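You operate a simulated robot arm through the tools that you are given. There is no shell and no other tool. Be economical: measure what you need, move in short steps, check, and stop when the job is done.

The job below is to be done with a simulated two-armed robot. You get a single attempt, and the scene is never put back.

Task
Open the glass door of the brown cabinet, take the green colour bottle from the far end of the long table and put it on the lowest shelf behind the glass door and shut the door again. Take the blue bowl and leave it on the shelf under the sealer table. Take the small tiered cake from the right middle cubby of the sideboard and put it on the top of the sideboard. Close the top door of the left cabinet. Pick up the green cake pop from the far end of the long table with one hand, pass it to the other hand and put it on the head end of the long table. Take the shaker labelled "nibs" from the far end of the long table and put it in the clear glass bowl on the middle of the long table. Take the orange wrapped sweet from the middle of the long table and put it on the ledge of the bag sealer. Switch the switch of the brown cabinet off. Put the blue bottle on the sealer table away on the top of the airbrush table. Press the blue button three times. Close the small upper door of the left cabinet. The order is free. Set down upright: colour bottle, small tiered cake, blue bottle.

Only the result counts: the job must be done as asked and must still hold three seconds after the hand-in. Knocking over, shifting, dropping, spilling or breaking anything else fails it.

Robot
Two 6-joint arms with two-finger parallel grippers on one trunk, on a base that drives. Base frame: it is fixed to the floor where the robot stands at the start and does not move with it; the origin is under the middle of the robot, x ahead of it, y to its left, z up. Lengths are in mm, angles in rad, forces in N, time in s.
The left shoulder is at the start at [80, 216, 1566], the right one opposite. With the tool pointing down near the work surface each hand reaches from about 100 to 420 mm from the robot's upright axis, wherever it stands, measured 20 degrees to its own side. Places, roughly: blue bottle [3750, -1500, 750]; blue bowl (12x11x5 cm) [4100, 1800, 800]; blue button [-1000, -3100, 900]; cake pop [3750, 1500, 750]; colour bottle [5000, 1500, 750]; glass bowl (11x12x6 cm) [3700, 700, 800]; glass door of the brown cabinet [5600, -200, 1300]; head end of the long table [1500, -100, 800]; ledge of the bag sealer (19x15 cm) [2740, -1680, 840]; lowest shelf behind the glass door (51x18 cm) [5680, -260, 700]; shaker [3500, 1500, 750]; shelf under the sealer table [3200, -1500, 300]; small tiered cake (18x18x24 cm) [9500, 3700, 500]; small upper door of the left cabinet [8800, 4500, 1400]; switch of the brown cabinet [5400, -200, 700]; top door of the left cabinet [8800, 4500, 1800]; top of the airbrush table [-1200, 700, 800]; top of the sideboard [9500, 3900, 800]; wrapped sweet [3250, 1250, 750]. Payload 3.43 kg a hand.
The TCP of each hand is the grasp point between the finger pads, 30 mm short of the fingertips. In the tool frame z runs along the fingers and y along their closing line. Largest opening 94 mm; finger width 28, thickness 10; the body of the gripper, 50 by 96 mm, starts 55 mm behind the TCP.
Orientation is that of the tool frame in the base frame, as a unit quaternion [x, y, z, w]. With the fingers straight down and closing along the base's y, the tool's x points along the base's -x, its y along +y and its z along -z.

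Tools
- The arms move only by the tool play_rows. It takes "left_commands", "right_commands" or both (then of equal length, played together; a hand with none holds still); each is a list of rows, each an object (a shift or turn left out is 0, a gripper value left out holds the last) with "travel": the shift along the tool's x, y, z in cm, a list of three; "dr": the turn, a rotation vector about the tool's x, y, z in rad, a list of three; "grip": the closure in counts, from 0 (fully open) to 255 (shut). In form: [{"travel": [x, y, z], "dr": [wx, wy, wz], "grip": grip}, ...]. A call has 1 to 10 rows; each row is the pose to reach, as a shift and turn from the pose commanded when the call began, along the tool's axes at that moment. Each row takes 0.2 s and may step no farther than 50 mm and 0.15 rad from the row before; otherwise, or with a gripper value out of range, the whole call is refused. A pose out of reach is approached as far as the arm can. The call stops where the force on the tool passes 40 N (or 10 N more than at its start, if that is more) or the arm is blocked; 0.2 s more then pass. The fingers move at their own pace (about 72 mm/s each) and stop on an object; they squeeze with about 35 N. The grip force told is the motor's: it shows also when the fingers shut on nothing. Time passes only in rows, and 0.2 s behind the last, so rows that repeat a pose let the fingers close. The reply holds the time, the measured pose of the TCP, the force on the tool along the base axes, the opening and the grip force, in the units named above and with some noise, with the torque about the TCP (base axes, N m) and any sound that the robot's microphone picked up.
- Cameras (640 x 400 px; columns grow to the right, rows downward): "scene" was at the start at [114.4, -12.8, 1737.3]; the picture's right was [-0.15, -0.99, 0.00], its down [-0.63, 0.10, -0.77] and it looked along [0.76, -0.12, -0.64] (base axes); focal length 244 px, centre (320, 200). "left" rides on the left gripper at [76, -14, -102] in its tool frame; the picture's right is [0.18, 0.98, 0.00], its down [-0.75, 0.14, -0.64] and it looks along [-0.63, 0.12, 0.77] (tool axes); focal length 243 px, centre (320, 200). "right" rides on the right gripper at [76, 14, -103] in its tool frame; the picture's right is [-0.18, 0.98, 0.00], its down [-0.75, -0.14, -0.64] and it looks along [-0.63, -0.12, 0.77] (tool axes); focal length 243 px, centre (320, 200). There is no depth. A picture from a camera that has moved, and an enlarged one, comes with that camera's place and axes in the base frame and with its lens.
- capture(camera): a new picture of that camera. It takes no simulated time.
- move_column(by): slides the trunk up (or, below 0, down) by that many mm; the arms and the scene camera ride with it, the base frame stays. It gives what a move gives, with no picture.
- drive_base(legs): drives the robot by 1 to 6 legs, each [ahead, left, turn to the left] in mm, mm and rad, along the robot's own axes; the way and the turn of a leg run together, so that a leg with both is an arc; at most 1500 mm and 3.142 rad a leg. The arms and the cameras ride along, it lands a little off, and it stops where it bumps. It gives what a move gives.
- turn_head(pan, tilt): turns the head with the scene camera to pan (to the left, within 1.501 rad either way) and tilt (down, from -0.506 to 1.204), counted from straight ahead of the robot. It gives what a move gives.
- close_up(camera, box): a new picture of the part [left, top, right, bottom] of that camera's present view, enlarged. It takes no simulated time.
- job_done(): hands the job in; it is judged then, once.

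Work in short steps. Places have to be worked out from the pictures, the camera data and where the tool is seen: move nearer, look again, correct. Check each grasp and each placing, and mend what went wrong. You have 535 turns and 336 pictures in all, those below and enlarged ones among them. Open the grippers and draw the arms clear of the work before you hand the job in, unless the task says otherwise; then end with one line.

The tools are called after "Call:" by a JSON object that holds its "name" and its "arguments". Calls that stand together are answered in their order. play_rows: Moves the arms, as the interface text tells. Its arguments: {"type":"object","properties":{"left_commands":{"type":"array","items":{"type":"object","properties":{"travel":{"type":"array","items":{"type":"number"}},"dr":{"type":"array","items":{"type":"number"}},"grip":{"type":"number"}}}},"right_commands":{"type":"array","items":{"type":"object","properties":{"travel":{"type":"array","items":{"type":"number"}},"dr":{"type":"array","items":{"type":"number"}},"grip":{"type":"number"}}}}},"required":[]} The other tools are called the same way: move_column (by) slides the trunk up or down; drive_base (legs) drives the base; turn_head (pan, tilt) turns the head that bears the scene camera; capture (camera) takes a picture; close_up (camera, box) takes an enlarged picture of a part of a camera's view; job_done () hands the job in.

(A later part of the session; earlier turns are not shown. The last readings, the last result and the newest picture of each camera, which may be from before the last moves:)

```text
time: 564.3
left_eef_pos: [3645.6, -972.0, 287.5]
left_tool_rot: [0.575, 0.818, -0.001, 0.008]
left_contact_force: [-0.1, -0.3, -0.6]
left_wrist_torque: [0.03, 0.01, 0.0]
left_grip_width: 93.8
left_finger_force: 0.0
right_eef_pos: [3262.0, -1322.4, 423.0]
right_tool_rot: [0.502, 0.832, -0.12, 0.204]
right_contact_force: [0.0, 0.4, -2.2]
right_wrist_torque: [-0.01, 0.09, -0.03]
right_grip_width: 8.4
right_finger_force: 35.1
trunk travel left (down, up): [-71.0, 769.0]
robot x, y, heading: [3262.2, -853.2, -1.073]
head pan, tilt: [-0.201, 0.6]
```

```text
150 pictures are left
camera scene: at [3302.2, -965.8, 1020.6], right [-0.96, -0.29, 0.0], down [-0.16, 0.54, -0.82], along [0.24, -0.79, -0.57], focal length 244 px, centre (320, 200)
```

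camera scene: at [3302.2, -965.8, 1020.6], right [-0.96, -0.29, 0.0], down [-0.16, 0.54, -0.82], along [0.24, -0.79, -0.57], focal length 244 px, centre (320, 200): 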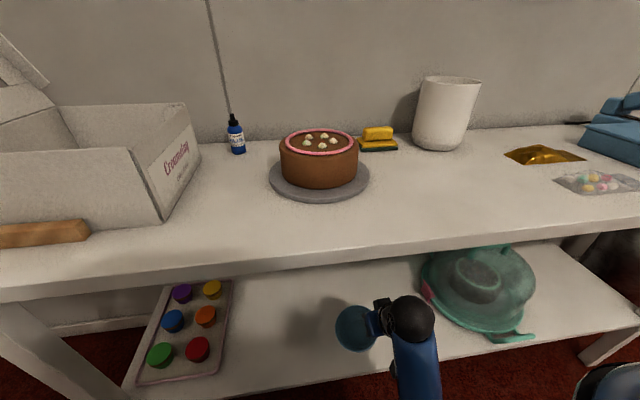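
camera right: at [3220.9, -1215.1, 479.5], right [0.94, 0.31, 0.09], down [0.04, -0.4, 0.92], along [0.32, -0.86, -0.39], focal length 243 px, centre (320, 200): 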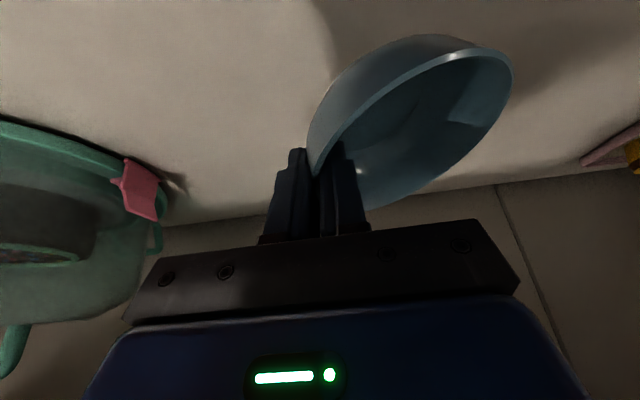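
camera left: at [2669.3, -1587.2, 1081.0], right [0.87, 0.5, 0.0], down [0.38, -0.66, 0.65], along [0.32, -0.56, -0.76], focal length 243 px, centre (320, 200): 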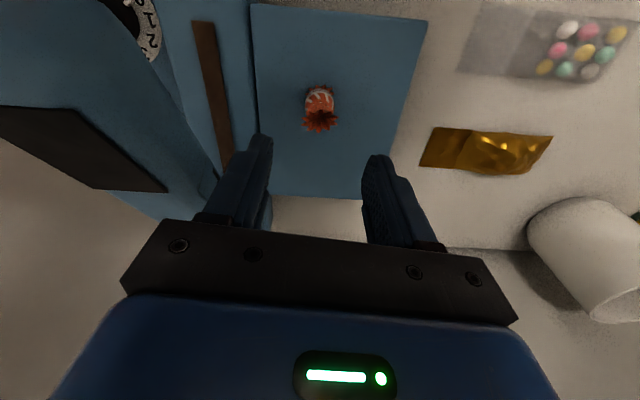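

Bowl is over the shelf but near its front edge; I extend 45 mm further in and lower until contact.

Call:
{"name": "play_rows", "arguments": {"right_commands": [{"travel": [-2, 0, 1], "grip": 255}, {"travel": [-3.9, 0, 2.1], "grip": 255}, {"travel": [-3, 0, 3.9], "grip": 255}, {"travel": [-2, 0, 5.7], "grip": 255}]}}

Call:
{"name": "play_rows", "arguments": {"right_commands": [{"travel": [0.45, 0, 0.9], "grip": 255}, {"travel": [0.9, 0, 1.8], "grip": 255}, {"travel": [1.35, 0, 2.7], "grip": 255}]}}

Call:
{"name": "capture", "arguments": {"camera": "right"}}

```text
time: 565.3
left_eef_pos: [3646.1, -972.2, 287.1]
left_tool_rot: [0.575, 0.818, -0.001, 0.008]
left_contact_force: [0.1, 0.0, 0.5]
left_wrist_torque: [-0.01, -0.02, 0.01]
left_grip_width: 93.8
left_finger_force: 0.0
right_eef_pos: [3282.4, -1362.8, 380.2]
right_tool_rot: [0.502, 0.832, -0.12, 0.206]
right_contact_force: [-0.6, -0.6, -2.0]
right_wrist_torque: [-0.01, 0.06, -0.01]
right_grip_width: 8.5
right_finger_force: 35.4
trunk travel left (down, up): [-71.0, 769.0]
robot x, y, heading: [3260.3, -854.9, -1.081]
head pan, tilt: [-0.201, 0.6]
```

```text
time: 566.1
left_eef_pos: [3645.2, -972.0, 287.5]
left_tool_rot: [0.575, 0.818, -0.002, 0.009]
left_contact_force: [0.6, 0.3, 0.6]
left_wrist_torque: [-0.02, -0.01, -0.01]
left_grip_width: 94.1
left_finger_force: 0.1
right_eef_pos: [3281.2, -1362.7, 352.2]
right_tool_rot: [0.502, 0.831, -0.122, 0.207]
right_contact_force: [-8.6, -6.9, 22.7]
right_wrist_torque: [0.52, -1.07, -0.1]
right_grip_width: 14.6
right_finger_force: 34.9
trunk travel left (down, up): [-71.0, 769.0]
robot x, y, heading: [3263.3, -852.5, -1.078]
head pan, tilt: [-0.201, 0.6]
```

```text
149 pictures are left
camera right: at [3241.2, -1254.5, 408.5], right [0.95, 0.31, 0.09], down [0.04, -0.39, 0.92], along [0.32, -0.86, -0.38], focal length 243 px, centre (320, 200)
```

right: 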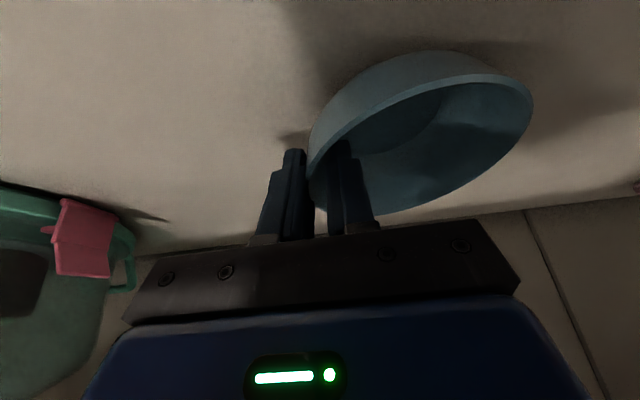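

Contact; the bowl levelled. I open the fingers slowly and withdraw upward/back along the tool axis.

Call:
{"name": "play_rows", "arguments": {"right_commands": [{"travel": [-0.1, 0, -0.2], "grip": 240}, {"travel": [-0.1, 0, -0.2], "grip": 200}, {"travel": [-0.1, 0, -0.2], "grip": 160}, {"travel": [-0.1, 0, -0.2], "grip": 125}, {"travel": [-0.1, 0, -0.2], "grip": 125}]}}

Call:
{"name": "capture", "arguments": {"camera": "right"}}

```text
time: 567.3
left_eef_pos: [3645.4, -972.3, 286.7]
left_tool_rot: [0.575, 0.818, -0.003, 0.008]
left_contact_force: [-0.2, 0.1, -0.7]
left_wrist_torque: [0.0, 0.0, -0.01]
left_grip_width: 94.0
left_finger_force: 0.0
right_eef_pos: [3283.0, -1361.7, 353.2]
right_tool_rot: [0.502, 0.832, -0.119, 0.205]
right_contact_force: [-1.1, -1.1, -0.3]
right_wrist_torque: [0.0, 0.02, -0.01]
right_grip_width: 47.9
right_finger_force: 0.0
trunk travel left (down, up): [-71.0, 769.0]
robot x, y, heading: [3263.1, -852.7, -1.076]
head pan, tilt: [-0.201, 0.6]
```

```text
148 pictures are left
camera right: at [3241.4, -1253.5, 409.7], right [0.94, 0.31, 0.09], down [0.04, -0.4, 0.92], along [0.32, -0.86, -0.39], focal length 243 px, centre (320, 200)
```

right: 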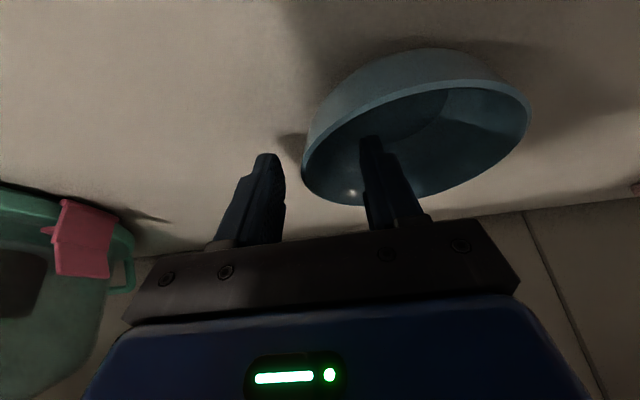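

Bowl rests flat on the shelf. I withdraw up and back.

Call:
{"name": "play_rows", "arguments": {"right_commands": [{"travel": [0, 0, -2], "grip": 125}, {"travel": [0, 0, -5], "grip": 125}, {"travel": [0, 0, -8], "grip": 125}]}}

Call:
{"name": "drive_base", "arguments": {"legs": [[-260, 0, 0]]}}

Call:
{"name": "capture", "arguments": {"camera": "scene"}}

```text
time: 568.1
left_eef_pos: [3645.1, -972.7, 287.8]
left_tool_rot: [0.575, 0.818, -0.001, 0.009]
left_contact_force: [0.6, -0.2, -1.0]
left_wrist_torque: [0.03, 0.02, 0.03]
left_grip_width: 93.7
left_finger_force: 0.0
right_eef_pos: [3264.0, -1325.3, 424.8]
right_tool_rot: [0.501, 0.832, -0.12, 0.205]
right_contact_force: [0.3, -0.1, -1.4]
right_wrist_torque: [0.02, -0.02, 0.01]
right_grip_width: 47.7
right_finger_force: 0.0
trunk travel left (down, up): [-71.0, 769.0]
robot x, y, heading: [3264.9, -856.4, -1.079]
head pan, tilt: [-0.201, 0.6]
```

```text
time: 570.0
left_eef_pos: [3523.3, -744.5, 287.7]
left_tool_rot: [0.574, 0.819, -0.002, 0.008]
left_contact_force: [0.2, -1.2, 0.2]
left_wrist_torque: [0.04, 0.02, 0.0]
left_grip_width: 94.2
left_finger_force: 0.0
right_eef_pos: [3143.6, -1099.2, 423.9]
right_tool_rot: [0.501, 0.832, -0.12, 0.205]
right_contact_force: [-0.1, -0.1, -0.1]
right_wrist_torque: [0.01, 0.02, -0.02]
right_grip_width: 47.9
right_finger_force: 0.2
trunk travel left (down, up): [-71.0, 769.0]
robot x, y, heading: [3137.8, -626.5, -1.074]
head pan, tilt: [-0.201, 0.6]
```

```text
147 pictures are left
camera scene: at [3179.9, -737.7, 1020.8], right [-0.96, -0.29, 0.0], down [-0.16, 0.54, -0.83], along [0.24, -0.79, -0.56], focal length 244 px, centre (320, 200)
```

scene: 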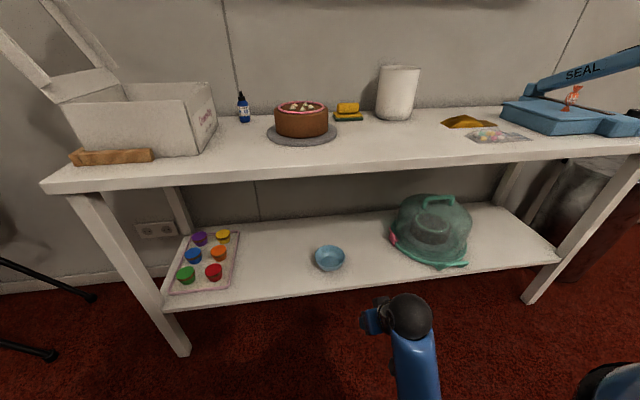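

Bowl placed. Next the blue bottle ≈[3657,-1448,~815] at the back of the sealer table. I raise the trunk and line up the right arm.

Call:
{"name": "move_column", "arguments": {"by": 400}}

Call:
{"name": "move_column", "arguments": {"by": 230}}

Call:
{"name": "drive_base", "arguments": {"legs": [[0, 0, -0.02], [0, 300, 0], [200, 0, 0]]}}

Call:
{"name": "capture", "arguments": {"camera": "right"}}

Call:
{"name": "capture", "arguments": {"camera": "scene"}}

```text
time: 573.8
left_eef_pos: [3523.1, -743.2, 687.4]
left_tool_rot: [0.573, 0.82, -0.001, 0.008]
left_contact_force: [-0.2, 0.8, -0.3]
left_wrist_torque: [0.0, 0.01, 0.01]
left_grip_width: 94.1
left_finger_force: 0.0
right_eef_pos: [3143.8, -1098.8, 823.8]
right_tool_rot: [0.501, 0.832, -0.12, 0.205]
right_contact_force: [-0.6, 0.2, -0.7]
right_wrist_torque: [-0.01, -0.01, -0.03]
right_grip_width: 47.9
right_finger_force: 0.0
trunk travel left (down, up): [-471.0, 369.0]
robot x, y, heading: [3140.0, -625.4, -1.077]
head pan, tilt: [-0.201, 0.6]
```

```text
time: 576.2
left_eef_pos: [3522.9, -744.9, 917.8]
left_tool_rot: [0.573, 0.82, -0.002, 0.009]
left_contact_force: [0.8, 0.0, -0.6]
left_wrist_torque: [0.04, -0.01, -0.01]
left_grip_width: 93.9
left_finger_force: 0.1
right_eef_pos: [3143.8, -1099.3, 1053.7]
right_tool_rot: [0.501, 0.832, -0.12, 0.205]
right_contact_force: [-0.2, 0.0, -0.2]
right_wrist_torque: [-0.01, -0.02, -0.02]
right_grip_width: 48.0
right_finger_force: 0.1
trunk travel left (down, up): [-701.0, 139.0]
robot x, y, heading: [3141.6, -626.9, -1.08]
head pan, tilt: [-0.201, 0.6]
```

```text
time: 579.8
left_eef_pos: [3876.9, -784.0, 918.6]
left_tool_rot: [0.578, 0.816, -0.003, 0.008]
left_contact_force: [0.2, 0.9, -0.2]
left_wrist_torque: [-0.02, -0.02, -0.05]
left_grip_width: 94.0
left_finger_force: 0.2
right_eef_pos: [3492.8, -1132.8, 1054.7]
right_tool_rot: [0.506, 0.829, -0.121, 0.205]
right_contact_force: [0.3, 1.7, 0.2]
right_wrist_torque: [0.0, -0.02, 0.02]
right_grip_width: 47.8
right_finger_force: 0.1
trunk travel left (down, up): [-701.0, 139.0]
robot x, y, heading: [3497.0, -664.1, -1.09]
head pan, tilt: [-0.201, 0.6]
```

```text
146 pictures are left
camera right: at [3452.2, -1025.7, 1110.9], right [0.95, 0.31, 0.09], down [0.04, -0.4, 0.92], along [0.32, -0.87, -0.39], focal length 243 px, centre (320, 200)
```

right: 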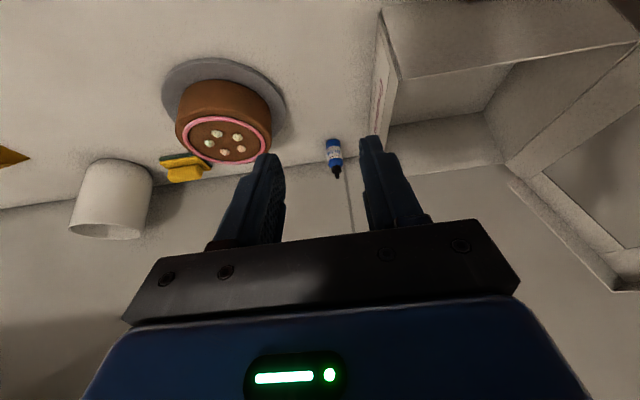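

```text
145 pictures are left
camera scene: at [3532.1, -771.4, 1651.1], right [-0.96, -0.28, 0.0], down [-0.16, 0.54, -0.83], along [0.23, -0.79, -0.56], focal length 244 px, centre (320, 200)
```

scene: 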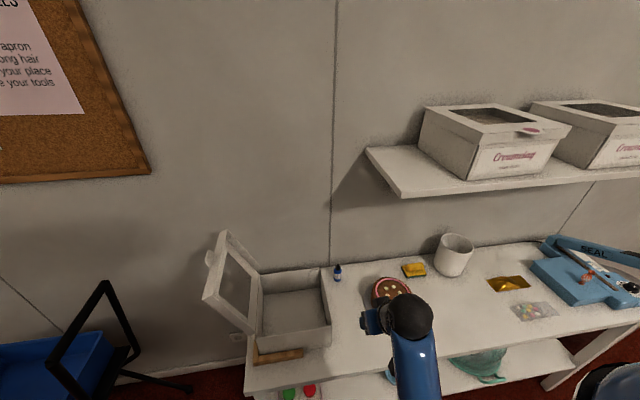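

Bottle is clear of box and cake. I lower the trunk 150 and move 90 mm closer, then re-measure.

Call:
{"name": "move_column", "arguments": {"by": -130}}

Call:
{"name": "drive_base", "arguments": {"legs": [[85, 0, 0]]}}

Call:
{"name": "play_rows", "arguments": {"right_commands": [{"travel": [-4.2, 0, 1.2], "grip": 125}, {"travel": [-8.4, 0, 2.4], "grip": 125}, {"travel": [-12, 0, 4], "grip": 125}]}}

Call:
{"name": "capture", "arguments": {"camera": "right"}}

```text
time: 581.4
left_eef_pos: [3877.6, -784.5, 787.9]
left_tool_rot: [0.578, 0.816, -0.001, 0.009]
left_contact_force: [0.4, -0.6, 0.0]
left_wrist_torque: [-0.01, 0.0, 0.02]
left_grip_width: 94.0
left_finger_force: 0.0
right_eef_pos: [3494.4, -1135.4, 923.9]
right_tool_rot: [0.505, 0.83, -0.12, 0.205]
right_contact_force: [0.7, -0.2, 0.4]
right_wrist_torque: [-0.01, 0.01, -0.01]
right_grip_width: 47.9
right_finger_force: 0.0
trunk travel left (down, up): [-571.0, 269.0]
robot x, y, heading: [3498.6, -666.5, -1.089]
head pan, tilt: [-0.201, 0.6]
```

```text
time: 582.5
left_eef_pos: [3917.2, -861.2, 788.1]
left_tool_rot: [0.58, 0.814, -0.001, 0.008]
left_contact_force: [0.4, 0.6, -1.0]
left_wrist_torque: [-0.06, -0.04, 0.01]
left_grip_width: 93.8
left_finger_force: 0.1
right_eef_pos: [3532.4, -1209.0, 923.3]
right_tool_rot: [0.507, 0.829, -0.121, 0.204]
right_contact_force: [-0.4, -0.1, -0.2]
right_wrist_torque: [-0.01, 0.0, 0.01]
right_grip_width: 48.1
right_finger_force: 0.1
trunk travel left (down, up): [-571.0, 269.0]
robot x, y, heading: [3535.8, -738.6, -1.092]
head pan, tilt: [-0.201, 0.6]
```

```text
time: 583.3
left_eef_pos: [3917.8, -862.6, 787.7]
left_tool_rot: [0.58, 0.815, -0.001, 0.007]
left_contact_force: [0.0, -0.9, 0.8]
left_wrist_torque: [-0.01, 0.02, 0.02]
left_grip_width: 94.0
left_finger_force: 0.2
right_eef_pos: [3592.0, -1323.5, 941.7]
right_tool_rot: [0.508, 0.828, -0.122, 0.203]
right_contact_force: [0.8, 0.1, 0.0]
right_wrist_torque: [0.02, -0.02, -0.02]
right_grip_width: 47.8
right_finger_force: 0.1
trunk travel left (down, up): [-571.0, 269.0]
robot x, y, heading: [3535.4, -738.2, -1.09]
head pan, tilt: [-0.201, 0.6]
```

```text
144 pictures are left
camera right: at [3552.2, -1216.0, 999.3], right [0.95, 0.3, 0.09], down [0.04, -0.4, 0.92], along [0.31, -0.86, -0.39], focal length 243 px, centre (320, 200)
```

right: 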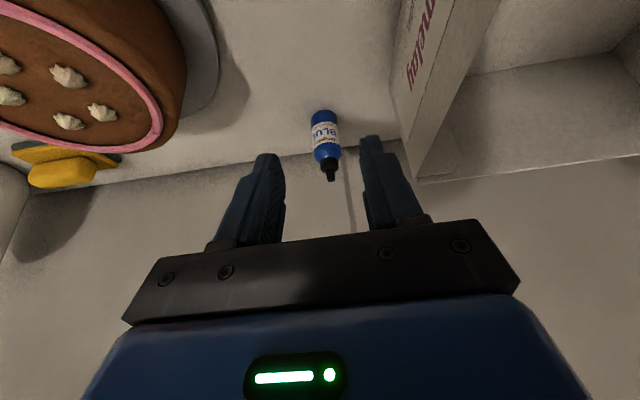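

Aligned. I move to 60 mm short of the bottle along the tool axis.

Call:
{"name": "play_rows", "arguments": {"right_commands": [{"travel": [-2.1, -0.2, 4.2], "grip": 125}, {"travel": [-4.2, -0.4, 8.4], "grip": 125}, {"travel": [-6.3, -0.5, 12.6], "grip": 125}, {"travel": [-6.3, -0.5, 12.6], "grip": 125}]}}

Call:
{"name": "capture", "arguments": {"camera": "right"}}

```text
time: 584.3
left_eef_pos: [3916.2, -861.9, 787.4]
left_tool_rot: [0.58, 0.815, -0.002, 0.008]
left_contact_force: [0.0, 0.4, 0.5]
left_wrist_torque: [0.0, -0.01, 0.03]
left_grip_width: 94.0
left_finger_force: 0.1
right_eef_pos: [3638.2, -1430.3, 864.0]
right_tool_rot: [0.507, 0.829, -0.122, 0.204]
right_contact_force: [0.8, -0.4, 0.9]
right_wrist_torque: [0.01, -0.03, 0.01]
right_grip_width: 47.7
right_finger_force: 0.0
trunk travel left (down, up): [-571.0, 269.0]
robot x, y, heading: [3535.3, -735.1, -1.091]
head pan, tilt: [-0.201, 0.6]
```

```text
143 pictures are left
camera right: at [3598.7, -1322.6, 920.0], right [0.95, 0.3, 0.09], down [0.04, -0.4, 0.92], along [0.31, -0.87, -0.39], focal length 243 px, centre (320, 200)
```

right: 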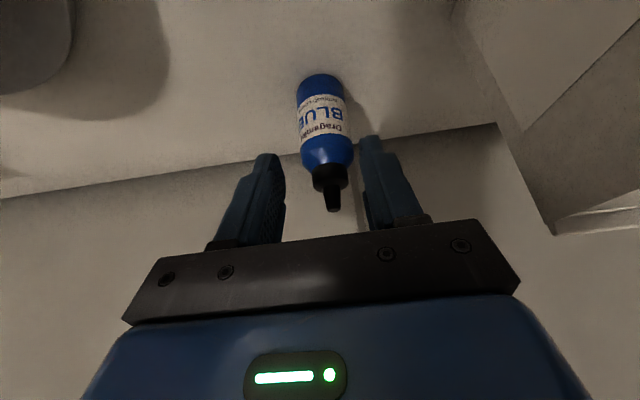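

Advance and close on the bottle body.

Call:
{"name": "play_rows", "arguments": {"right_commands": [{"travel": [0, 0, 2], "grip": 125}, {"travel": [0, 0, 4], "grip": 125}, {"travel": [0, 0, 5.8], "grip": 125}, {"travel": [0, 0, 5.8], "grip": 125}]}}

Call:
{"name": "capture", "arguments": {"camera": "right"}}

```text
time: 585.3
left_eef_pos: [3917.0, -858.8, 789.4]
left_tool_rot: [0.58, 0.815, -0.003, 0.009]
left_contact_force: [-0.3, 0.3, 0.0]
left_wrist_torque: [0.02, -0.01, 0.0]
left_grip_width: 94.0
left_finger_force: 0.0
right_eef_pos: [3652.1, -1450.5, 813.2]
right_tool_rot: [0.507, 0.828, -0.123, 0.207]
right_contact_force: [-1.0, 2.5, 17.2]
right_wrist_torque: [0.06, -0.01, 0.0]
right_grip_width: 47.7
right_finger_force: 0.1
trunk travel left (down, up): [-571.0, 269.0]
robot x, y, heading: [3535.3, -738.1, -1.088]
head pan, tilt: [-0.201, 0.6]
```

```text
142 pictures are left
camera right: at [3611.3, -1341.9, 869.1], right [0.95, 0.3, 0.09], down [0.04, -0.39, 0.92], along [0.32, -0.87, -0.38], focal length 243 px, centre (320, 200)
```

right: 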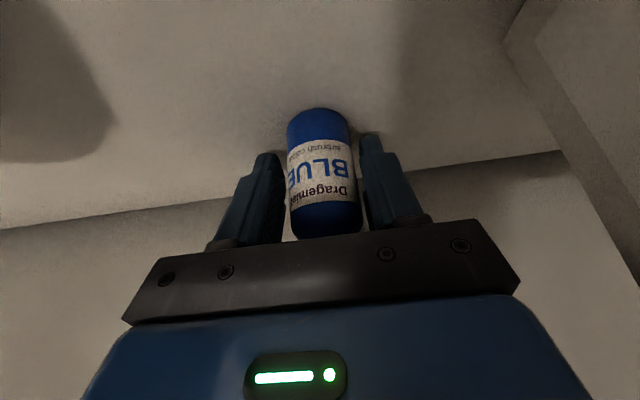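

Fingertips just touch the table (z≈780). I ease up 3 mm and close.

Call:
{"name": "play_rows", "arguments": {"right_commands": [{"travel": [-0.15, 0, -0.3], "grip": 125}, {"travel": [-0.15, 0, -0.3], "grip": 255}, {"travel": [-0.15, 0, -0.3], "grip": 255}, {"travel": [-0.15, 0, -0.3], "grip": 255}, {"travel": [-0.15, 0, -0.3], "grip": 255}]}}

Call:
{"name": "play_rows", "arguments": {"right_commands": [{"travel": [-1, 0, -1.8], "grip": 255}, {"travel": [-2.5, 0, -4.8], "grip": 255}, {"travel": [-4.5, 0, -8.8], "grip": 255}, {"travel": [-6.5, 0, -12.7], "grip": 255}, {"travel": [-8.5, 0, -16.3], "grip": 255}]}}

Call:
{"name": "capture", "arguments": {"camera": "right"}}

```text
time: 586.5
left_eef_pos: [3918.3, -861.6, 788.4]
left_tool_rot: [0.581, 0.814, -0.002, 0.007]
left_contact_force: [0.5, 0.1, -0.6]
left_wrist_torque: [-0.02, -0.01, 0.01]
left_grip_width: 94.0
left_finger_force: 0.1
right_eef_pos: [3651.3, -1448.6, 813.9]
right_tool_rot: [0.507, 0.829, -0.121, 0.204]
right_contact_force: [2.9, 1.8, 8.8]
right_wrist_torque: [0.09, -0.16, 0.01]
right_grip_width: 36.3
right_finger_force: 34.8
trunk travel left (down, up): [-571.0, 269.0]
robot x, y, heading: [3534.5, -738.4, -1.087]
head pan, tilt: [-0.201, 0.6]
```

```text
time: 587.7
left_eef_pos: [3917.1, -862.6, 787.9]
left_tool_rot: [0.58, 0.815, -0.002, 0.007]
left_contact_force: [-0.4, 0.0, -0.4]
left_wrist_torque: [-0.02, -0.01, 0.02]
left_grip_width: 94.4
left_finger_force: 0.1
right_eef_pos: [3646.2, -1452.2, 995.4]
right_tool_rot: [0.507, 0.829, -0.122, 0.203]
right_contact_force: [-0.4, -0.3, -1.2]
right_wrist_torque: [-0.01, -0.01, -0.06]
right_grip_width: 36.3
right_finger_force: 35.0
trunk travel left (down, up): [-571.0, 269.0]
robot x, y, heading: [3533.2, -738.6, -1.092]
head pan, tilt: [-0.201, 0.6]
```

```text
141 pictures are left
camera right: at [3606.6, -1345.4, 1051.8], right [0.95, 0.3, 0.09], down [0.04, -0.4, 0.92], along [0.31, -0.87, -0.39], focal length 243 px, centre (320, 200)
```

right: 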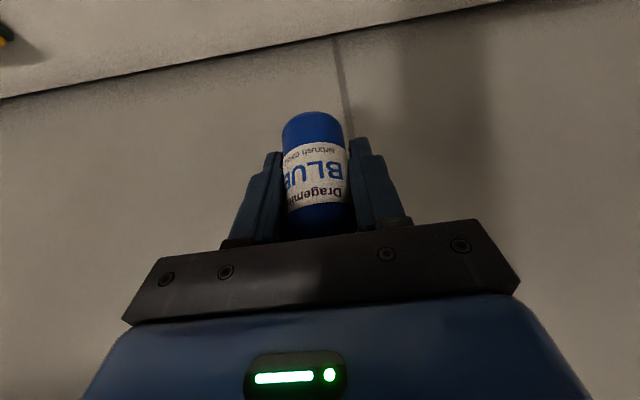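

Bottle held. I draw it in, raise the trunk, and drive back down the right aisle towards the airbrush table.

Call:
{"name": "play_rows", "arguments": {"right_commands": [{"travel": [4.1, 0, -2.2], "grip": 255}, {"travel": [8.2, 0, -4.3], "grip": 255}, {"travel": [12.4, 0, -6.5], "grip": 255}, {"travel": [16.5, 0, -8.6], "grip": 255}, {"travel": [20.6, 0, -10.8], "grip": 255}, {"travel": [24.8, 0, -12.9], "grip": 255}]}}

Call:
{"name": "move_column", "arguments": {"by": 200}}

Call:
{"name": "drive_base", "arguments": {"legs": [[-200, 0, 0], [0, 0, -1.58], [1400, 0, 0], [1400, 0, 0]]}}

Call:
{"name": "turn_head", "arguments": {"pan": 0, "tilt": 0.6}}

Call:
{"name": "capture", "arguments": {"camera": "scene"}}

```text
time: 589.1
left_eef_pos: [3916.1, -862.5, 787.0]
left_tool_rot: [0.58, 0.815, -0.001, 0.009]
left_contact_force: [1.4, -0.1, 0.5]
left_wrist_torque: [0.0, -0.03, 0.03]
left_grip_width: 93.9
left_finger_force: 0.0
right_eef_pos: [3539.3, -1228.6, 927.7]
right_tool_rot: [0.507, 0.828, -0.123, 0.207]
right_contact_force: [-0.1, 0.1, 0.4]
right_wrist_torque: [-0.03, -0.03, 0.03]
right_grip_width: 36.2
right_finger_force: 35.0
right hand out of reach, approached as far as the arm can: row 2, 3, 4, 5, 6
trunk travel left (down, up): [-571.0, 269.0]
robot x, y, heading: [3539.7, -739.0, -1.089]
head pan, tilt: [-0.201, 0.6]
```

```text
time: 591.2
left_eef_pos: [3917.4, -861.8, 987.5]
left_tool_rot: [0.58, 0.815, -0.001, 0.007]
left_contact_force: [-0.1, 0.0, -0.4]
left_wrist_torque: [0.02, 0.0, 0.02]
left_grip_width: 94.0
left_finger_force: 0.0
right_eef_pos: [3539.1, -1228.5, 1127.6]
right_tool_rot: [0.506, 0.828, -0.123, 0.206]
right_contact_force: [-0.5, 0.1, -0.2]
right_wrist_torque: [-0.02, 0.01, -0.02]
right_grip_width: 35.9
right_finger_force: 35.2
trunk travel left (down, up): [-771.0, 69.0]
robot x, y, heading: [3536.0, -736.9, -1.087]
head pan, tilt: [-0.201, 0.6]
```

```text
time: 609.8
left_eef_pos: [841.3, -2280.2, 987.6]
left_tool_rot: [0.986, 0.168, -0.007, 0.005]
left_contact_force: [0.7, 0.2, 0.3]
left_wrist_torque: [-0.03, -0.01, 0.04]
left_grip_width: 94.2
left_finger_force: 0.0
right_eef_pos: [473.2, -1903.2, 1127.3]
right_tool_rot: [0.943, 0.229, -0.234, 0.059]
right_contact_force: [-0.1, 0.1, -0.3]
right_wrist_torque: [0.01, -0.02, 0.03]
right_grip_width: 35.2
right_finger_force: 34.8
trunk travel left (down, up): [-771.0, 69.0]
robot x, y, heading: [964.5, -1901.6, -2.662]
head pan, tilt: [-0.201, 0.6]
```

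```text
time: 610.6
left_eef_pos: [841.3, -2281.1, 988.6]
left_tool_rot: [0.986, 0.168, -0.007, 0.005]
left_contact_force: [-0.3, 1.1, -0.4]
left_wrist_torque: [-0.01, -0.01, -0.01]
left_grip_width: 94.0
left_finger_force: 0.1
right_eef_pos: [471.7, -1903.0, 1128.0]
right_tool_rot: [0.943, 0.229, -0.233, 0.06]
right_contact_force: [-0.1, 0.2, 0.5]
right_wrist_torque: [-0.02, -0.01, 0.02]
right_grip_width: 35.1
right_finger_force: 35.4
trunk travel left (down, up): [-771.0, 69.0]
robot x, y, heading: [962.5, -1899.4, -2.662]
head pan, tilt: [0.0, 0.6]
```

```text
140 pictures are left
camera scene: at [856.5, -1954.1, 1720.7], right [-0.46, 0.89, 0.0], down [0.5, 0.26, -0.82], along [-0.73, -0.38, -0.57], focal length 244 px, centre (320, 200)
```

scene: 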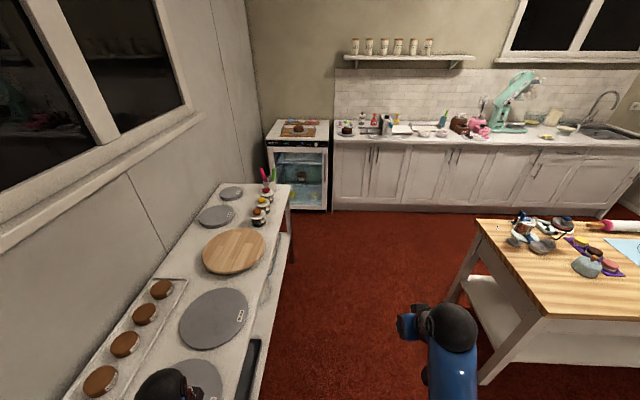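

I shift away from the rack, turn right, and cross to the left side of the room.

Call:
{"name": "drive_base", "arguments": {"legs": [[170, -200, 0], [0, 0, -1.57], [1000, 0, 0], [1100, 0, 0]]}}

Call:
{"name": "capture", "arguments": {"camera": "scene"}}

```text
time: 626.4
left_eef_pos: [-638.8, 195.5, 987.3]
left_tool_rot: [0.818, -0.576, -0.009, -0.002]
left_contact_force: [-0.7, 0.5, -0.4]
left_wrist_torque: [-0.01, -0.01, 0.02]
left_grip_width: 93.7
left_finger_force: 0.0
right_eef_pos: [-265.1, 567.0, 1128.5]
right_tool_rot: [0.831, -0.502, -0.208, -0.121]
right_contact_force: [0.4, 0.5, -1.2]
right_wrist_torque: [0.01, -0.01, 0.03]
right_grip_width: 35.0
right_finger_force: 35.0
trunk travel left (down, up): [-771.0, 69.0]
robot x, y, heading: [-256.5, 77.6, 2.061]
head pan, tilt: [0.0, 0.6]
```

```text
139 pictures are left
camera scene: at [-312.9, 181.3, 1720.8], right [0.88, 0.47, 0.0], down [0.27, -0.5, -0.83], along [-0.39, 0.73, -0.56], focal length 244 px, centre (320, 200)
```

scene: 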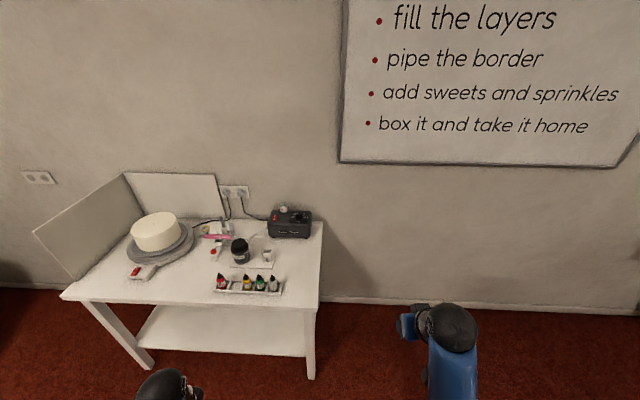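

This is the airbrush table. I zoom in to find free space.

Call:
{"name": "close_up", "arguments": {"camera": "scene", "box": [50, 170, 340, 350]}}

```text
2.21 times, centred on (195, 260) of scene
camera zoom: at [-312.9, 181.3, 1720.8], right [0.88, 0.47, 0.0], down [0.27, -0.5, -0.83], along [-0.39, 0.73, -0.56], focal length 538 px, centre (596, 68)
```

zoom: 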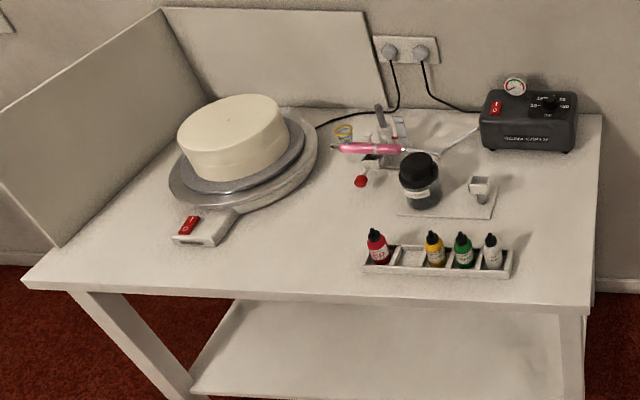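

Free front area around [-1177,511] (between the switch box and the bottle rack). I drive so the right hand faces it.

Call:
{"name": "drive_base", "arguments": {"legs": [[200, 0, -0.015], [0, 830, 0]]}}

Call:
{"name": "turn_head", "arguments": {"pan": -0.15, "tilt": 0.8}}

Call:
{"name": "capture", "arguments": {"camera": "scene"}}

```text
time: 632.1
left_eef_pos: [-1486.4, -10.6, 988.0]
left_tool_rot: [0.816, -0.578, -0.007, -0.001]
left_contact_force: [0.3, -0.2, 0.3]
left_wrist_torque: [0.01, 0.0, 0.01]
left_grip_width: 94.0
left_finger_force: 0.1
right_eef_pos: [-1108.2, 357.1, 1126.7]
right_tool_rot: [0.829, -0.505, -0.207, -0.121]
right_contact_force: [0.3, -0.1, -0.5]
right_wrist_torque: [0.03, 0.03, 0.04]
right_grip_width: 34.8
right_finger_force: 34.8
trunk travel left (down, up): [-771.0, 69.0]
robot x, y, heading: [-1106.4, -132.9, 2.058]
head pan, tilt: [0.0, 0.6]
```

```text
time: 632.8
left_eef_pos: [-1485.6, -12.4, 987.6]
left_tool_rot: [0.815, -0.579, -0.008, -0.001]
left_contact_force: [0.5, 0.3, 0.5]
left_wrist_torque: [-0.03, 0.02, 0.0]
left_grip_width: 93.9
left_finger_force: 0.0
right_eef_pos: [-1110.1, 357.4, 1127.4]
right_tool_rot: [0.829, -0.505, -0.207, -0.122]
right_contact_force: [-0.5, -0.6, -0.5]
right_wrist_torque: [-0.04, 0.0, 0.01]
right_grip_width: 34.6
right_finger_force: 35.3
trunk travel left (down, up): [-771.0, 69.0]
robot x, y, heading: [-1099.6, -127.9, 2.055]
head pan, tilt: [-0.15, 0.799]
```

```text
137 pictures are left
camera scene: at [-1144.6, -29.2, 1703.9], right [0.94, 0.33, 0.0], down [0.24, -0.68, -0.7], along [-0.23, 0.66, -0.72], focal length 244 px, centre (320, 200)
```

scene: 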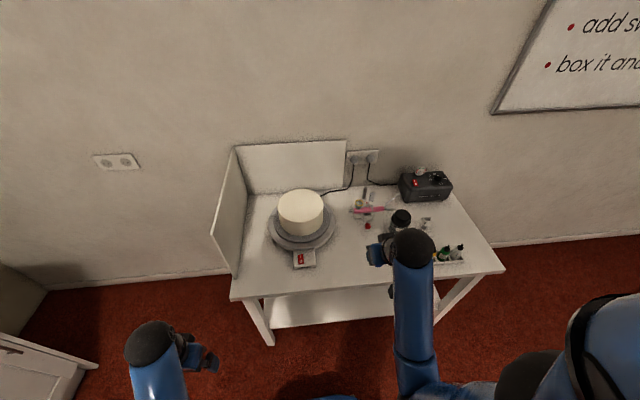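

Positioned. I pull the left hand back slightly, advance 160 mm, and view from the wrist.

Call:
{"name": "play_rows", "arguments": {"left_commands": [{"travel": [3, 0, -3]}, {"travel": [5, 0, -6]}, {"travel": [5, 0, -10]}, {"travel": [5, 0, -14]}]}}

Call:
{"name": "drive_base", "arguments": {"legs": [[160, 0, 0]]}}

Call:
{"name": "move_column", "arguments": {"by": -200}}

Call:
{"name": "capture", "arguments": {"camera": "right"}}

Call:
{"name": "capture", "arguments": {"camera": "scene"}}

```text
time: 634.0
left_eef_pos: [-1476.1, -40.0, 1016.2]
left_tool_rot: [0.798, -0.601, -0.042, -0.003]
left_contact_force: [0.2, -0.5, -0.5]
left_wrist_torque: [-0.01, 0.0, 0.01]
left_grip_width: 94.1
left_finger_force: 0.0
left hand out of reach, approached as far as the arm can: row 1, 2, 3, 4
right_eef_pos: [-1109.1, 356.6, 1125.4]
right_tool_rot: [0.829, -0.505, -0.207, -0.122]
right_contact_force: [0.6, 0.2, -1.1]
right_wrist_torque: [-0.01, 0.01, 0.0]
right_grip_width: 34.4
right_finger_force: 34.8
trunk travel left (down, up): [-771.0, 69.0]
robot x, y, heading: [-1105.7, -135.6, 2.054]
head pan, tilt: [-0.15, 0.799]
stopped in row 4 (left hand): the arm was blocked; the commanded pose is now the measured one
```

```text
time: 635.5
left_eef_pos: [-1551.6, 100.2, 1020.1]
left_tool_rot: [0.799, -0.599, -0.046, -0.004]
left_contact_force: [-0.5, -0.2, -0.5]
left_wrist_torque: [0.03, 0.01, 0.01]
left_grip_width: 94.1
left_finger_force: 0.1
right_eef_pos: [-1184.8, 496.1, 1129.3]
right_tool_rot: [0.829, -0.504, -0.209, -0.123]
right_contact_force: [0.2, -0.1, -1.1]
right_wrist_torque: [0.02, -0.02, 0.03]
right_grip_width: 34.7
right_finger_force: 34.7
trunk travel left (down, up): [-771.0, 69.0]
robot x, y, heading: [-1178.9, 13.7, 2.06]
head pan, tilt: [-0.15, 0.799]
```

```text
time: 637.6
left_eef_pos: [-1552.2, 102.1, 818.2]
left_tool_rot: [0.798, -0.601, -0.044, -0.003]
left_contact_force: [0.5, -0.5, -0.2]
left_wrist_torque: [-0.02, -0.04, 0.01]
left_grip_width: 93.9
left_finger_force: 0.1
right_eef_pos: [-1186.6, 500.3, 927.0]
right_tool_rot: [0.829, -0.504, -0.207, -0.122]
right_contact_force: [0.1, -0.1, -0.4]
right_wrist_torque: [-0.02, 0.01, 0.02]
right_grip_width: 34.3
right_finger_force: 35.1
trunk travel left (down, up): [-571.0, 269.0]
robot x, y, heading: [-1180.2, 11.5, 2.055]
head pan, tilt: [-0.15, 0.799]
```

```text
136 pictures are left
camera right: at [-1144.8, 390.3, 982.0], right [-0.95, -0.31, 0.09], down [-0.04, 0.39, 0.92], along [-0.32, 0.87, -0.38], focal length 243 px, centre (320, 200)
```

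right: 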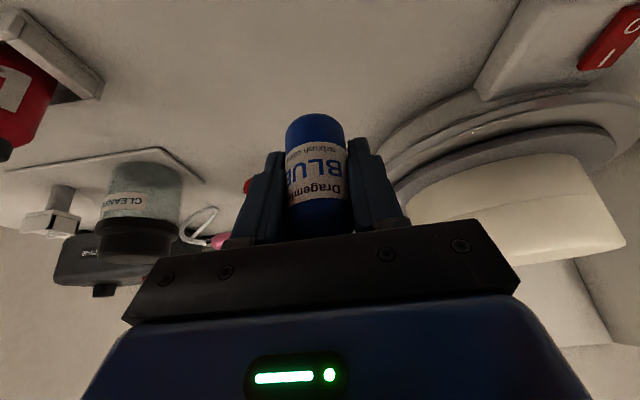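

```text
135 pictures are left
camera scene: at [-1220.4, 113.9, 1503.1], right [0.94, 0.33, 0.0], down [0.24, -0.68, -0.7], along [-0.23, 0.66, -0.72], focal length 244 px, centre (320, 200)
```

scene: 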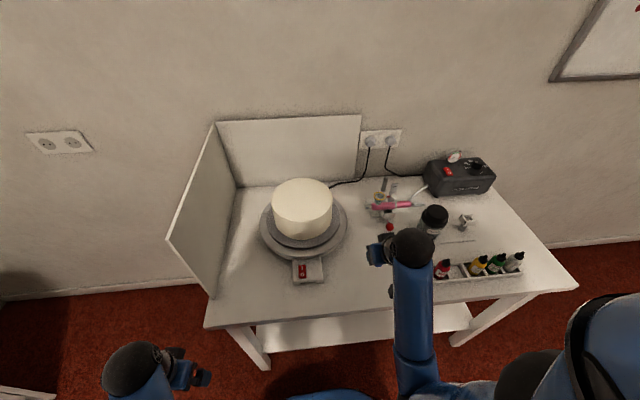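

Directly below is free table. I lower with the arm.

Call:
{"name": "play_rows", "arguments": {"right_commands": [{"travel": [1.4, 0, 2.7], "grip": 255}, {"travel": [2.8, 0, 5.3], "grip": 255}, {"travel": [4.2, 0, 8], "grip": 255}, {"travel": [4.5, 0, 8.7], "grip": 255}]}}

Call:
{"name": "play_rows", "arguments": {"right_commands": [{"travel": [0.2, 0, 0.4], "grip": 255}, {"travel": [0.4, 0, 0.8], "grip": 255}, {"travel": [0.6, 0, 1.2], "grip": 255}]}}

```text
time: 638.8
left_eef_pos: [-1552.8, 102.7, 820.3]
left_tool_rot: [0.799, -0.599, -0.044, -0.004]
left_contact_force: [-0.7, 0.7, -0.3]
left_wrist_torque: [-0.02, 0.01, -0.01]
left_grip_width: 93.7
left_finger_force: 0.1
right_eef_pos: [-1185.3, 503.1, 835.5]
right_tool_rot: [0.827, -0.503, -0.216, -0.128]
right_contact_force: [1.0, -4.8, 19.9]
right_wrist_torque: [-0.43, -0.21, 0.04]
right_grip_width: 34.5
right_finger_force: 34.9
trunk travel left (down, up): [-571.0, 269.0]
robot x, y, heading: [-1179.0, 14.3, 2.057]
head pan, tilt: [-0.15, 0.799]
stopped in row 4 (right hand): the force on the tool passed its limit at 42 N (the readings are from after the stop); the commanded pose is now the measured one
```

```text
time: 639.3
left_eef_pos: [-1551.6, 101.8, 819.9]
left_tool_rot: [0.798, -0.601, -0.043, -0.003]
left_contact_force: [0.4, 0.8, -0.3]
left_wrist_torque: [-0.01, 0.0, 0.0]
left_grip_width: 94.0
left_finger_force: 0.0
right_eef_pos: [-1187.4, 505.2, 836.1]
right_tool_rot: [0.825, -0.503, -0.22, -0.132]
right_contact_force: [2.6, -8.1, 23.5]
right_wrist_torque: [-0.58, -0.24, 0.0]
right_grip_width: 34.7
right_finger_force: 35.0
trunk travel left (down, up): [-571.0, 269.0]
robot x, y, heading: [-1179.0, 10.4, 2.062]
head pan, tilt: [-0.15, 0.799]
stopped in row 2 (right hand): the force on the tool passed its limit at 42 N (the readings are from after the stop); the commanded pose is now the measured one
```

Firm contact with the table. I relieve the pressure, check, and open.

Call:
{"name": "play_rows", "arguments": {"right_commands": [{"travel": [-0.15, 0, -0.25], "grip": 255}, {"travel": [-0.25, 0, -0.45], "grip": 255}]}}

Call:
{"name": "capture", "arguments": {"camera": "right"}}

```text
time: 639.9
left_eef_pos: [-1553.5, 103.2, 819.4]
left_tool_rot: [0.798, -0.6, -0.043, -0.004]
left_contact_force: [-1.3, -0.6, -0.4]
left_wrist_torque: [-0.02, 0.02, -0.02]
left_grip_width: 94.3
left_finger_force: 0.0
right_eef_pos: [-1188.0, 505.4, 835.7]
right_tool_rot: [0.826, -0.504, -0.216, -0.129]
right_contact_force: [-0.3, -0.1, -0.9]
right_wrist_torque: [0.02, -0.01, 0.02]
right_grip_width: 34.6
right_finger_force: 35.4
trunk travel left (down, up): [-571.0, 269.0]
robot x, y, heading: [-1176.7, 9.2, 2.058]
head pan, tilt: [-0.15, 0.799]
```

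```text
134 pictures are left
camera right: at [-1146.2, 394.6, 889.4], right [-0.95, -0.31, 0.09], down [-0.03, 0.37, 0.93], along [-0.32, 0.87, -0.36], focal length 243 px, centre (320, 200)
```

right: 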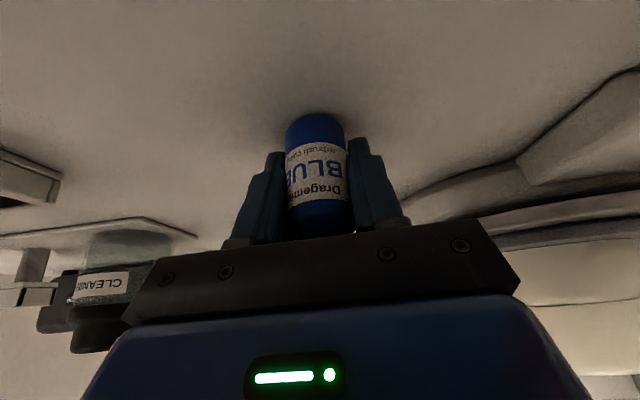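

Call:
{"name": "play_rows", "arguments": {"right_commands": [{"grip": 220}, {"grip": 180}, {"grip": 140}, {"grip": 110}, {"grip": 110}]}}

Call:
{"name": "capture", "arguments": {"camera": "right"}}

```text
time: 641.1
left_eef_pos: [-1552.8, 102.9, 820.6]
left_tool_rot: [0.798, -0.6, -0.045, -0.004]
left_contact_force: [0.1, 0.5, -0.3]
left_wrist_torque: [-0.01, 0.0, -0.01]
left_grip_width: 93.9
left_finger_force: 0.1
right_eef_pos: [-1187.1, 505.8, 837.5]
right_tool_rot: [0.826, -0.503, -0.218, -0.13]
right_contact_force: [-0.5, -0.1, 0.4]
right_wrist_torque: [0.0, -0.02, -0.01]
right_grip_width: 53.5
right_finger_force: 0.0
trunk travel left (down, up): [-571.0, 269.0]
robot x, y, heading: [-1179.0, 8.7, 2.06]
head pan, tilt: [-0.15, 0.799]
```

```text
133 pictures are left
camera right: at [-1146.3, 394.8, 890.3], right [-0.95, -0.31, 0.09], down [-0.03, 0.37, 0.93], along [-0.32, 0.88, -0.36], focal length 243 px, centre (320, 200)
```

right: 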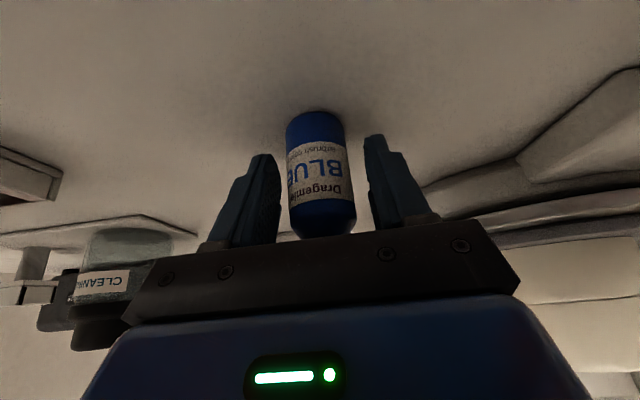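

Bottle stands. I withdraw along the tool axis and check.

Call:
{"name": "play_rows", "arguments": {"right_commands": [{"travel": [0, 0, -2], "grip": 110}, {"travel": [0, 0, -6], "grip": 100}, {"travel": [0, 0, -10], "grip": 100}, {"travel": [0, 0, -14], "grip": 100}]}}

Call:
{"name": "drive_base", "arguments": {"legs": [[-200, 0, 0]]}}

Call:
{"name": "move_column", "arguments": {"by": 200}}

Call:
{"name": "close_up", "arguments": {"camera": "scene", "box": [200, 150, 520, 350]}}

```text
time: 642.1
left_eef_pos: [-1553.6, 103.1, 819.0]
left_tool_rot: [0.799, -0.6, -0.044, -0.003]
left_contact_force: [0.5, 0.3, 0.4]
left_wrist_torque: [0.0, 0.0, 0.0]
left_grip_width: 94.1
left_finger_force: 0.1
right_eef_pos: [-1176.8, 481.5, 928.0]
right_tool_rot: [0.826, -0.504, -0.217, -0.13]
right_contact_force: [0.5, 0.8, 1.0]
right_wrist_torque: [0.02, 0.01, -0.04]
right_grip_width: 57.2
right_finger_force: 0.0
right hand out of reach, approached as far as the arm can: row 3, 4
trunk travel left (down, up): [-571.0, 269.0]
robot x, y, heading: [-1181.8, 9.2, 2.057]
head pan, tilt: [-0.15, 0.799]
```

```text
time: 643.7
left_eef_pos: [-1461.0, -71.9, 820.0]
left_tool_rot: [0.798, -0.601, -0.044, -0.003]
left_contact_force: [0.3, -0.1, -0.1]
left_wrist_torque: [0.0, 0.0, 0.0]
left_grip_width: 93.9
left_finger_force: 0.1
right_eef_pos: [-1085.0, 306.9, 927.7]
right_tool_rot: [0.826, -0.504, -0.218, -0.13]
right_contact_force: [-0.4, 0.5, 0.0]
right_wrist_torque: [-0.02, -0.01, 0.0]
right_grip_width: 57.2
right_finger_force: 0.0
trunk travel left (down, up): [-571.0, 269.0]
robot x, y, heading: [-1083.2, -164.8, 2.053]
head pan, tilt: [-0.15, 0.799]
```

```text
time: 645.8
left_eef_pos: [-1461.1, -71.4, 1020.6]
left_tool_rot: [0.798, -0.601, -0.044, -0.003]
left_contact_force: [-0.4, 0.1, -0.1]
left_wrist_torque: [-0.01, 0.04, 0.02]
left_grip_width: 94.1
left_finger_force: 0.0
right_eef_pos: [-1083.0, 306.1, 1128.1]
right_tool_rot: [0.826, -0.504, -0.218, -0.13]
right_contact_force: [0.2, -0.4, -0.7]
right_wrist_torque: [0.02, 0.0, 0.01]
right_grip_width: 57.1
right_finger_force: 0.0
trunk travel left (down, up): [-771.0, 69.0]
robot x, y, heading: [-1089.6, -165.4, 2.056]
head pan, tilt: [-0.15, 0.799]
```

```text
2.00 times, centred on (360, 250) of scene
camera zoom: at [-1127.7, -61.5, 1704.2], right [0.95, 0.33, 0.0], down [0.23, -0.68, -0.7], along [-0.23, 0.66, -0.72], focal length 488 px, centre (240, 100)
```

zoom: 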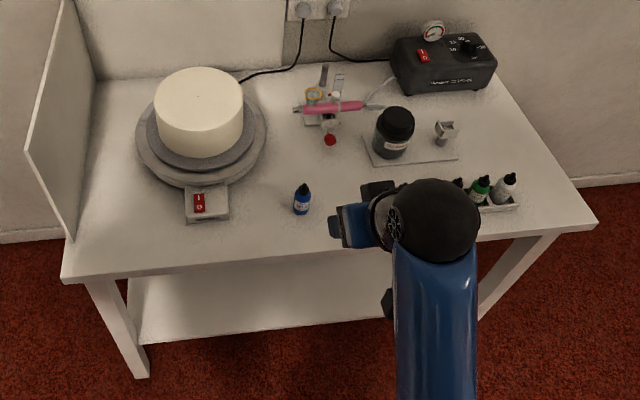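

Blue bottle is upright on the airbrush table. Remaining: cake pop and nibs shaker. I turn and drive up the left aisle.

Call:
{"name": "drive_base", "arguments": {"legs": [[0, 0, -1.58], [1400, 80, 0], [1400, 0, 0]]}}

```text
time: 663.3
left_eef_pos: [1517.6, 1490.8, 1019.4]
left_tool_rot: [-0.118, 0.992, 0.028, 0.034]
left_contact_force: [-0.4, 0.2, -0.3]
left_wrist_torque: [-0.02, 0.0, 0.01]
left_grip_width: 94.1
left_finger_force: 0.0
right_eef_pos: [1878.7, 1097.3, 1128.5]
right_tool_rot: [-0.208, 0.945, 0.056, 0.247]
right_contact_force: [-0.7, -0.5, -0.3]
right_wrist_torque: [-0.02, -0.05, 0.01]
right_grip_width: 57.4
right_finger_force: 0.0
trunk travel left (down, up): [-771.0, 69.0]
robot x, y, heading: [1407.4, 1126.1, 0.438]
head pan, tilt: [-0.15, 0.799]
```

Call:
{"name": "drive_base", "arguments": {"legs": [[0, 0, 0.045], [1300, 30, 0], [1270, 30, 0], [0, 0, -1.57]]}}

Call:
{"name": "turn_head", "arguments": {"pan": 0, "tilt": 0.75}}

Call:
{"name": "capture", "arguments": {"camera": "scene"}}

```text
time: 679.9
left_eef_pos: [3975.1, 2342.7, 1018.9]
left_tool_rot: [0.574, 0.817, -0.003, 0.044]
left_contact_force: [0.1, -0.9, 0.4]
left_wrist_torque: [-0.01, 0.0, 0.0]
left_grip_width: 93.8
left_finger_force: 0.1
right_eef_pos: [3624.0, 1940.8, 1127.9]
right_tool_rot: [0.476, 0.842, -0.122, 0.222]
right_contact_force: [-0.1, 0.0, 0.0]
right_wrist_torque: [-0.02, 0.04, -0.03]
right_grip_width: 57.2
right_finger_force: 0.0
trunk travel left (down, up): [-771.0, 69.0]
robot x, y, heading: [3595.5, 2408.1, -1.02]
head pan, tilt: [-0.15, 0.799]
```

```text
time: 680.6
left_eef_pos: [3973.9, 2342.8, 1020.4]
left_tool_rot: [0.574, 0.818, -0.003, 0.044]
left_contact_force: [0.0, -0.7, -0.1]
left_wrist_torque: [0.02, 0.01, 0.02]
left_grip_width: 94.1
left_finger_force: 0.0
right_eef_pos: [3623.6, 1940.7, 1127.5]
right_tool_rot: [0.476, 0.842, -0.123, 0.222]
right_contact_force: [-0.4, 0.1, 0.0]
right_wrist_torque: [-0.01, -0.03, 0.0]
right_grip_width: 57.4
right_finger_force: 0.0
trunk travel left (down, up): [-771.0, 69.0]
robot x, y, heading: [3596.2, 2407.5, -1.021]
head pan, tilt: [0.0, 0.75]
```

```text
131 pictures are left
camera scene: at [3654.9, 2314.0, 1707.8], right [-0.85, -0.52, 0.0], down [-0.36, 0.58, -0.73], along [0.38, -0.62, -0.68], focal length 244 px, centre (320, 200)
```

scene: 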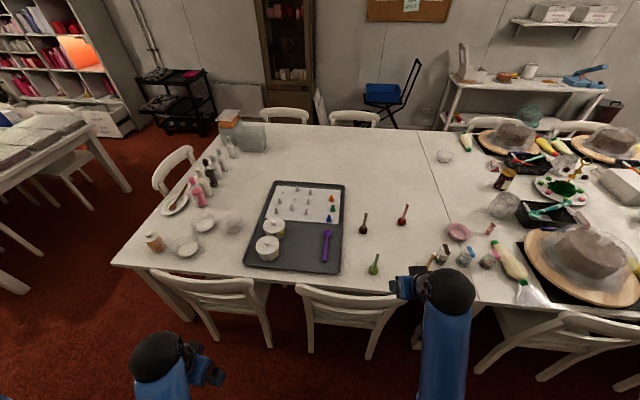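

Pop triangulated at ≈[3755,1704,757]. I align the heading, step closer, pitch the right hand (~1 rad) and lower the trunk.

Call:
{"name": "drive_base", "arguments": {"legs": [[0, 0, -0.07], [80, 0, 0]]}}

Call:
{"name": "play_rows", "arguments": {"right_commands": [{"travel": [-2, 0.3, 0], "dr": [0, -0.13, 0], "grip": 130}, {"travel": [-4, 0.7, 0], "dr": [0, -0.26, 0], "grip": 130}, {"travel": [-6, 1, 0.5], "dr": [0, -0.39, 0], "grip": 130}, {"travel": [-8, 1.4, 1], "dr": [0, -0.52, 0], "grip": 130}]}}

Call:
{"name": "move_column", "arguments": {"by": -200}}

Call:
{"name": "capture", "arguments": {"camera": "right"}}

```text
time: 682.1
left_eef_pos: [4002.5, 2255.6, 1021.9]
left_tool_rot: [0.601, 0.798, -0.005, 0.047]
left_contact_force: [-1.0, -0.2, -0.3]
left_wrist_torque: [-0.01, -0.04, 0.01]
left_grip_width: 94.0
left_finger_force: 0.2
right_eef_pos: [3624.6, 1877.3, 1130.4]
right_tool_rot: [0.503, 0.825, -0.132, 0.22]
right_contact_force: [-0.3, 1.0, 0.1]
right_wrist_torque: [-0.06, -0.03, 0.01]
right_grip_width: 57.5
right_finger_force: 0.1
trunk travel left (down, up): [-771.0, 69.0]
robot x, y, heading: [3631.4, 2342.6, -1.084]
head pan, tilt: [0.0, 0.75]
```

```text
time: 683.1
left_eef_pos: [4006.5, 2246.6, 1019.9]
left_tool_rot: [0.601, 0.798, -0.003, 0.044]
left_contact_force: [-0.3, 0.1, 0.3]
left_wrist_torque: [-0.01, 0.03, -0.04]
left_grip_width: 94.1
left_finger_force: 0.1
right_eef_pos: [3674.6, 1807.4, 1158.3]
right_tool_rot: [0.454, 0.742, -0.255, 0.422]
right_contact_force: [0.2, -1.0, 0.2]
right_wrist_torque: [0.01, 0.01, -0.02]
right_grip_width: 45.9
right_finger_force: 0.1
right hand out of reach, approached as far as the arm can: row 1, 2
trunk travel left (down, up): [-771.0, 69.0]
robot x, y, heading: [3631.1, 2342.8, -1.086]
head pan, tilt: [0.0, 0.75]
```

```text
time: 685.3
left_eef_pos: [4005.4, 2247.7, 819.0]
left_tool_rot: [0.601, 0.798, -0.003, 0.045]
left_contact_force: [-0.1, -0.1, 0.4]
left_wrist_torque: [-0.01, -0.03, 0.0]
left_grip_width: 93.8
left_finger_force: 0.0
right_eef_pos: [3674.6, 1811.2, 958.8]
right_tool_rot: [0.454, 0.742, -0.255, 0.422]
right_contact_force: [0.2, 0.4, -0.1]
right_wrist_torque: [0.02, -0.01, 0.02]
right_grip_width: 45.9
right_finger_force: 0.0
trunk travel left (down, up): [-571.0, 269.0]
robot x, y, heading: [3626.9, 2343.4, -1.084]
head pan, tilt: [0.0, 0.75]
```

```text
130 pictures are left
camera right: at [3628.3, 1929.5, 945.9], right [0.92, 0.37, 0.16], down [-0.2, 0.08, 0.98], along [0.35, -0.93, 0.15], focal length 243 px, centre (320, 200)
```

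right: 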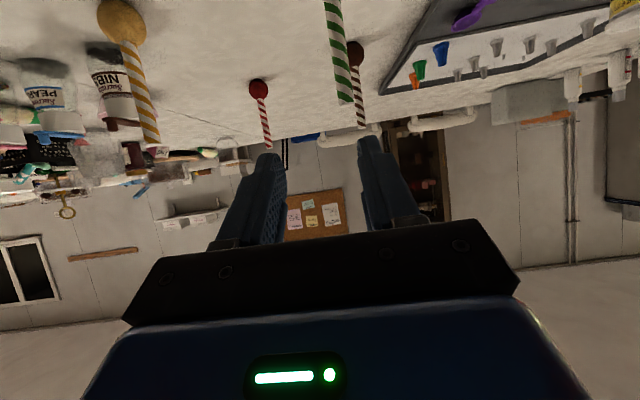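

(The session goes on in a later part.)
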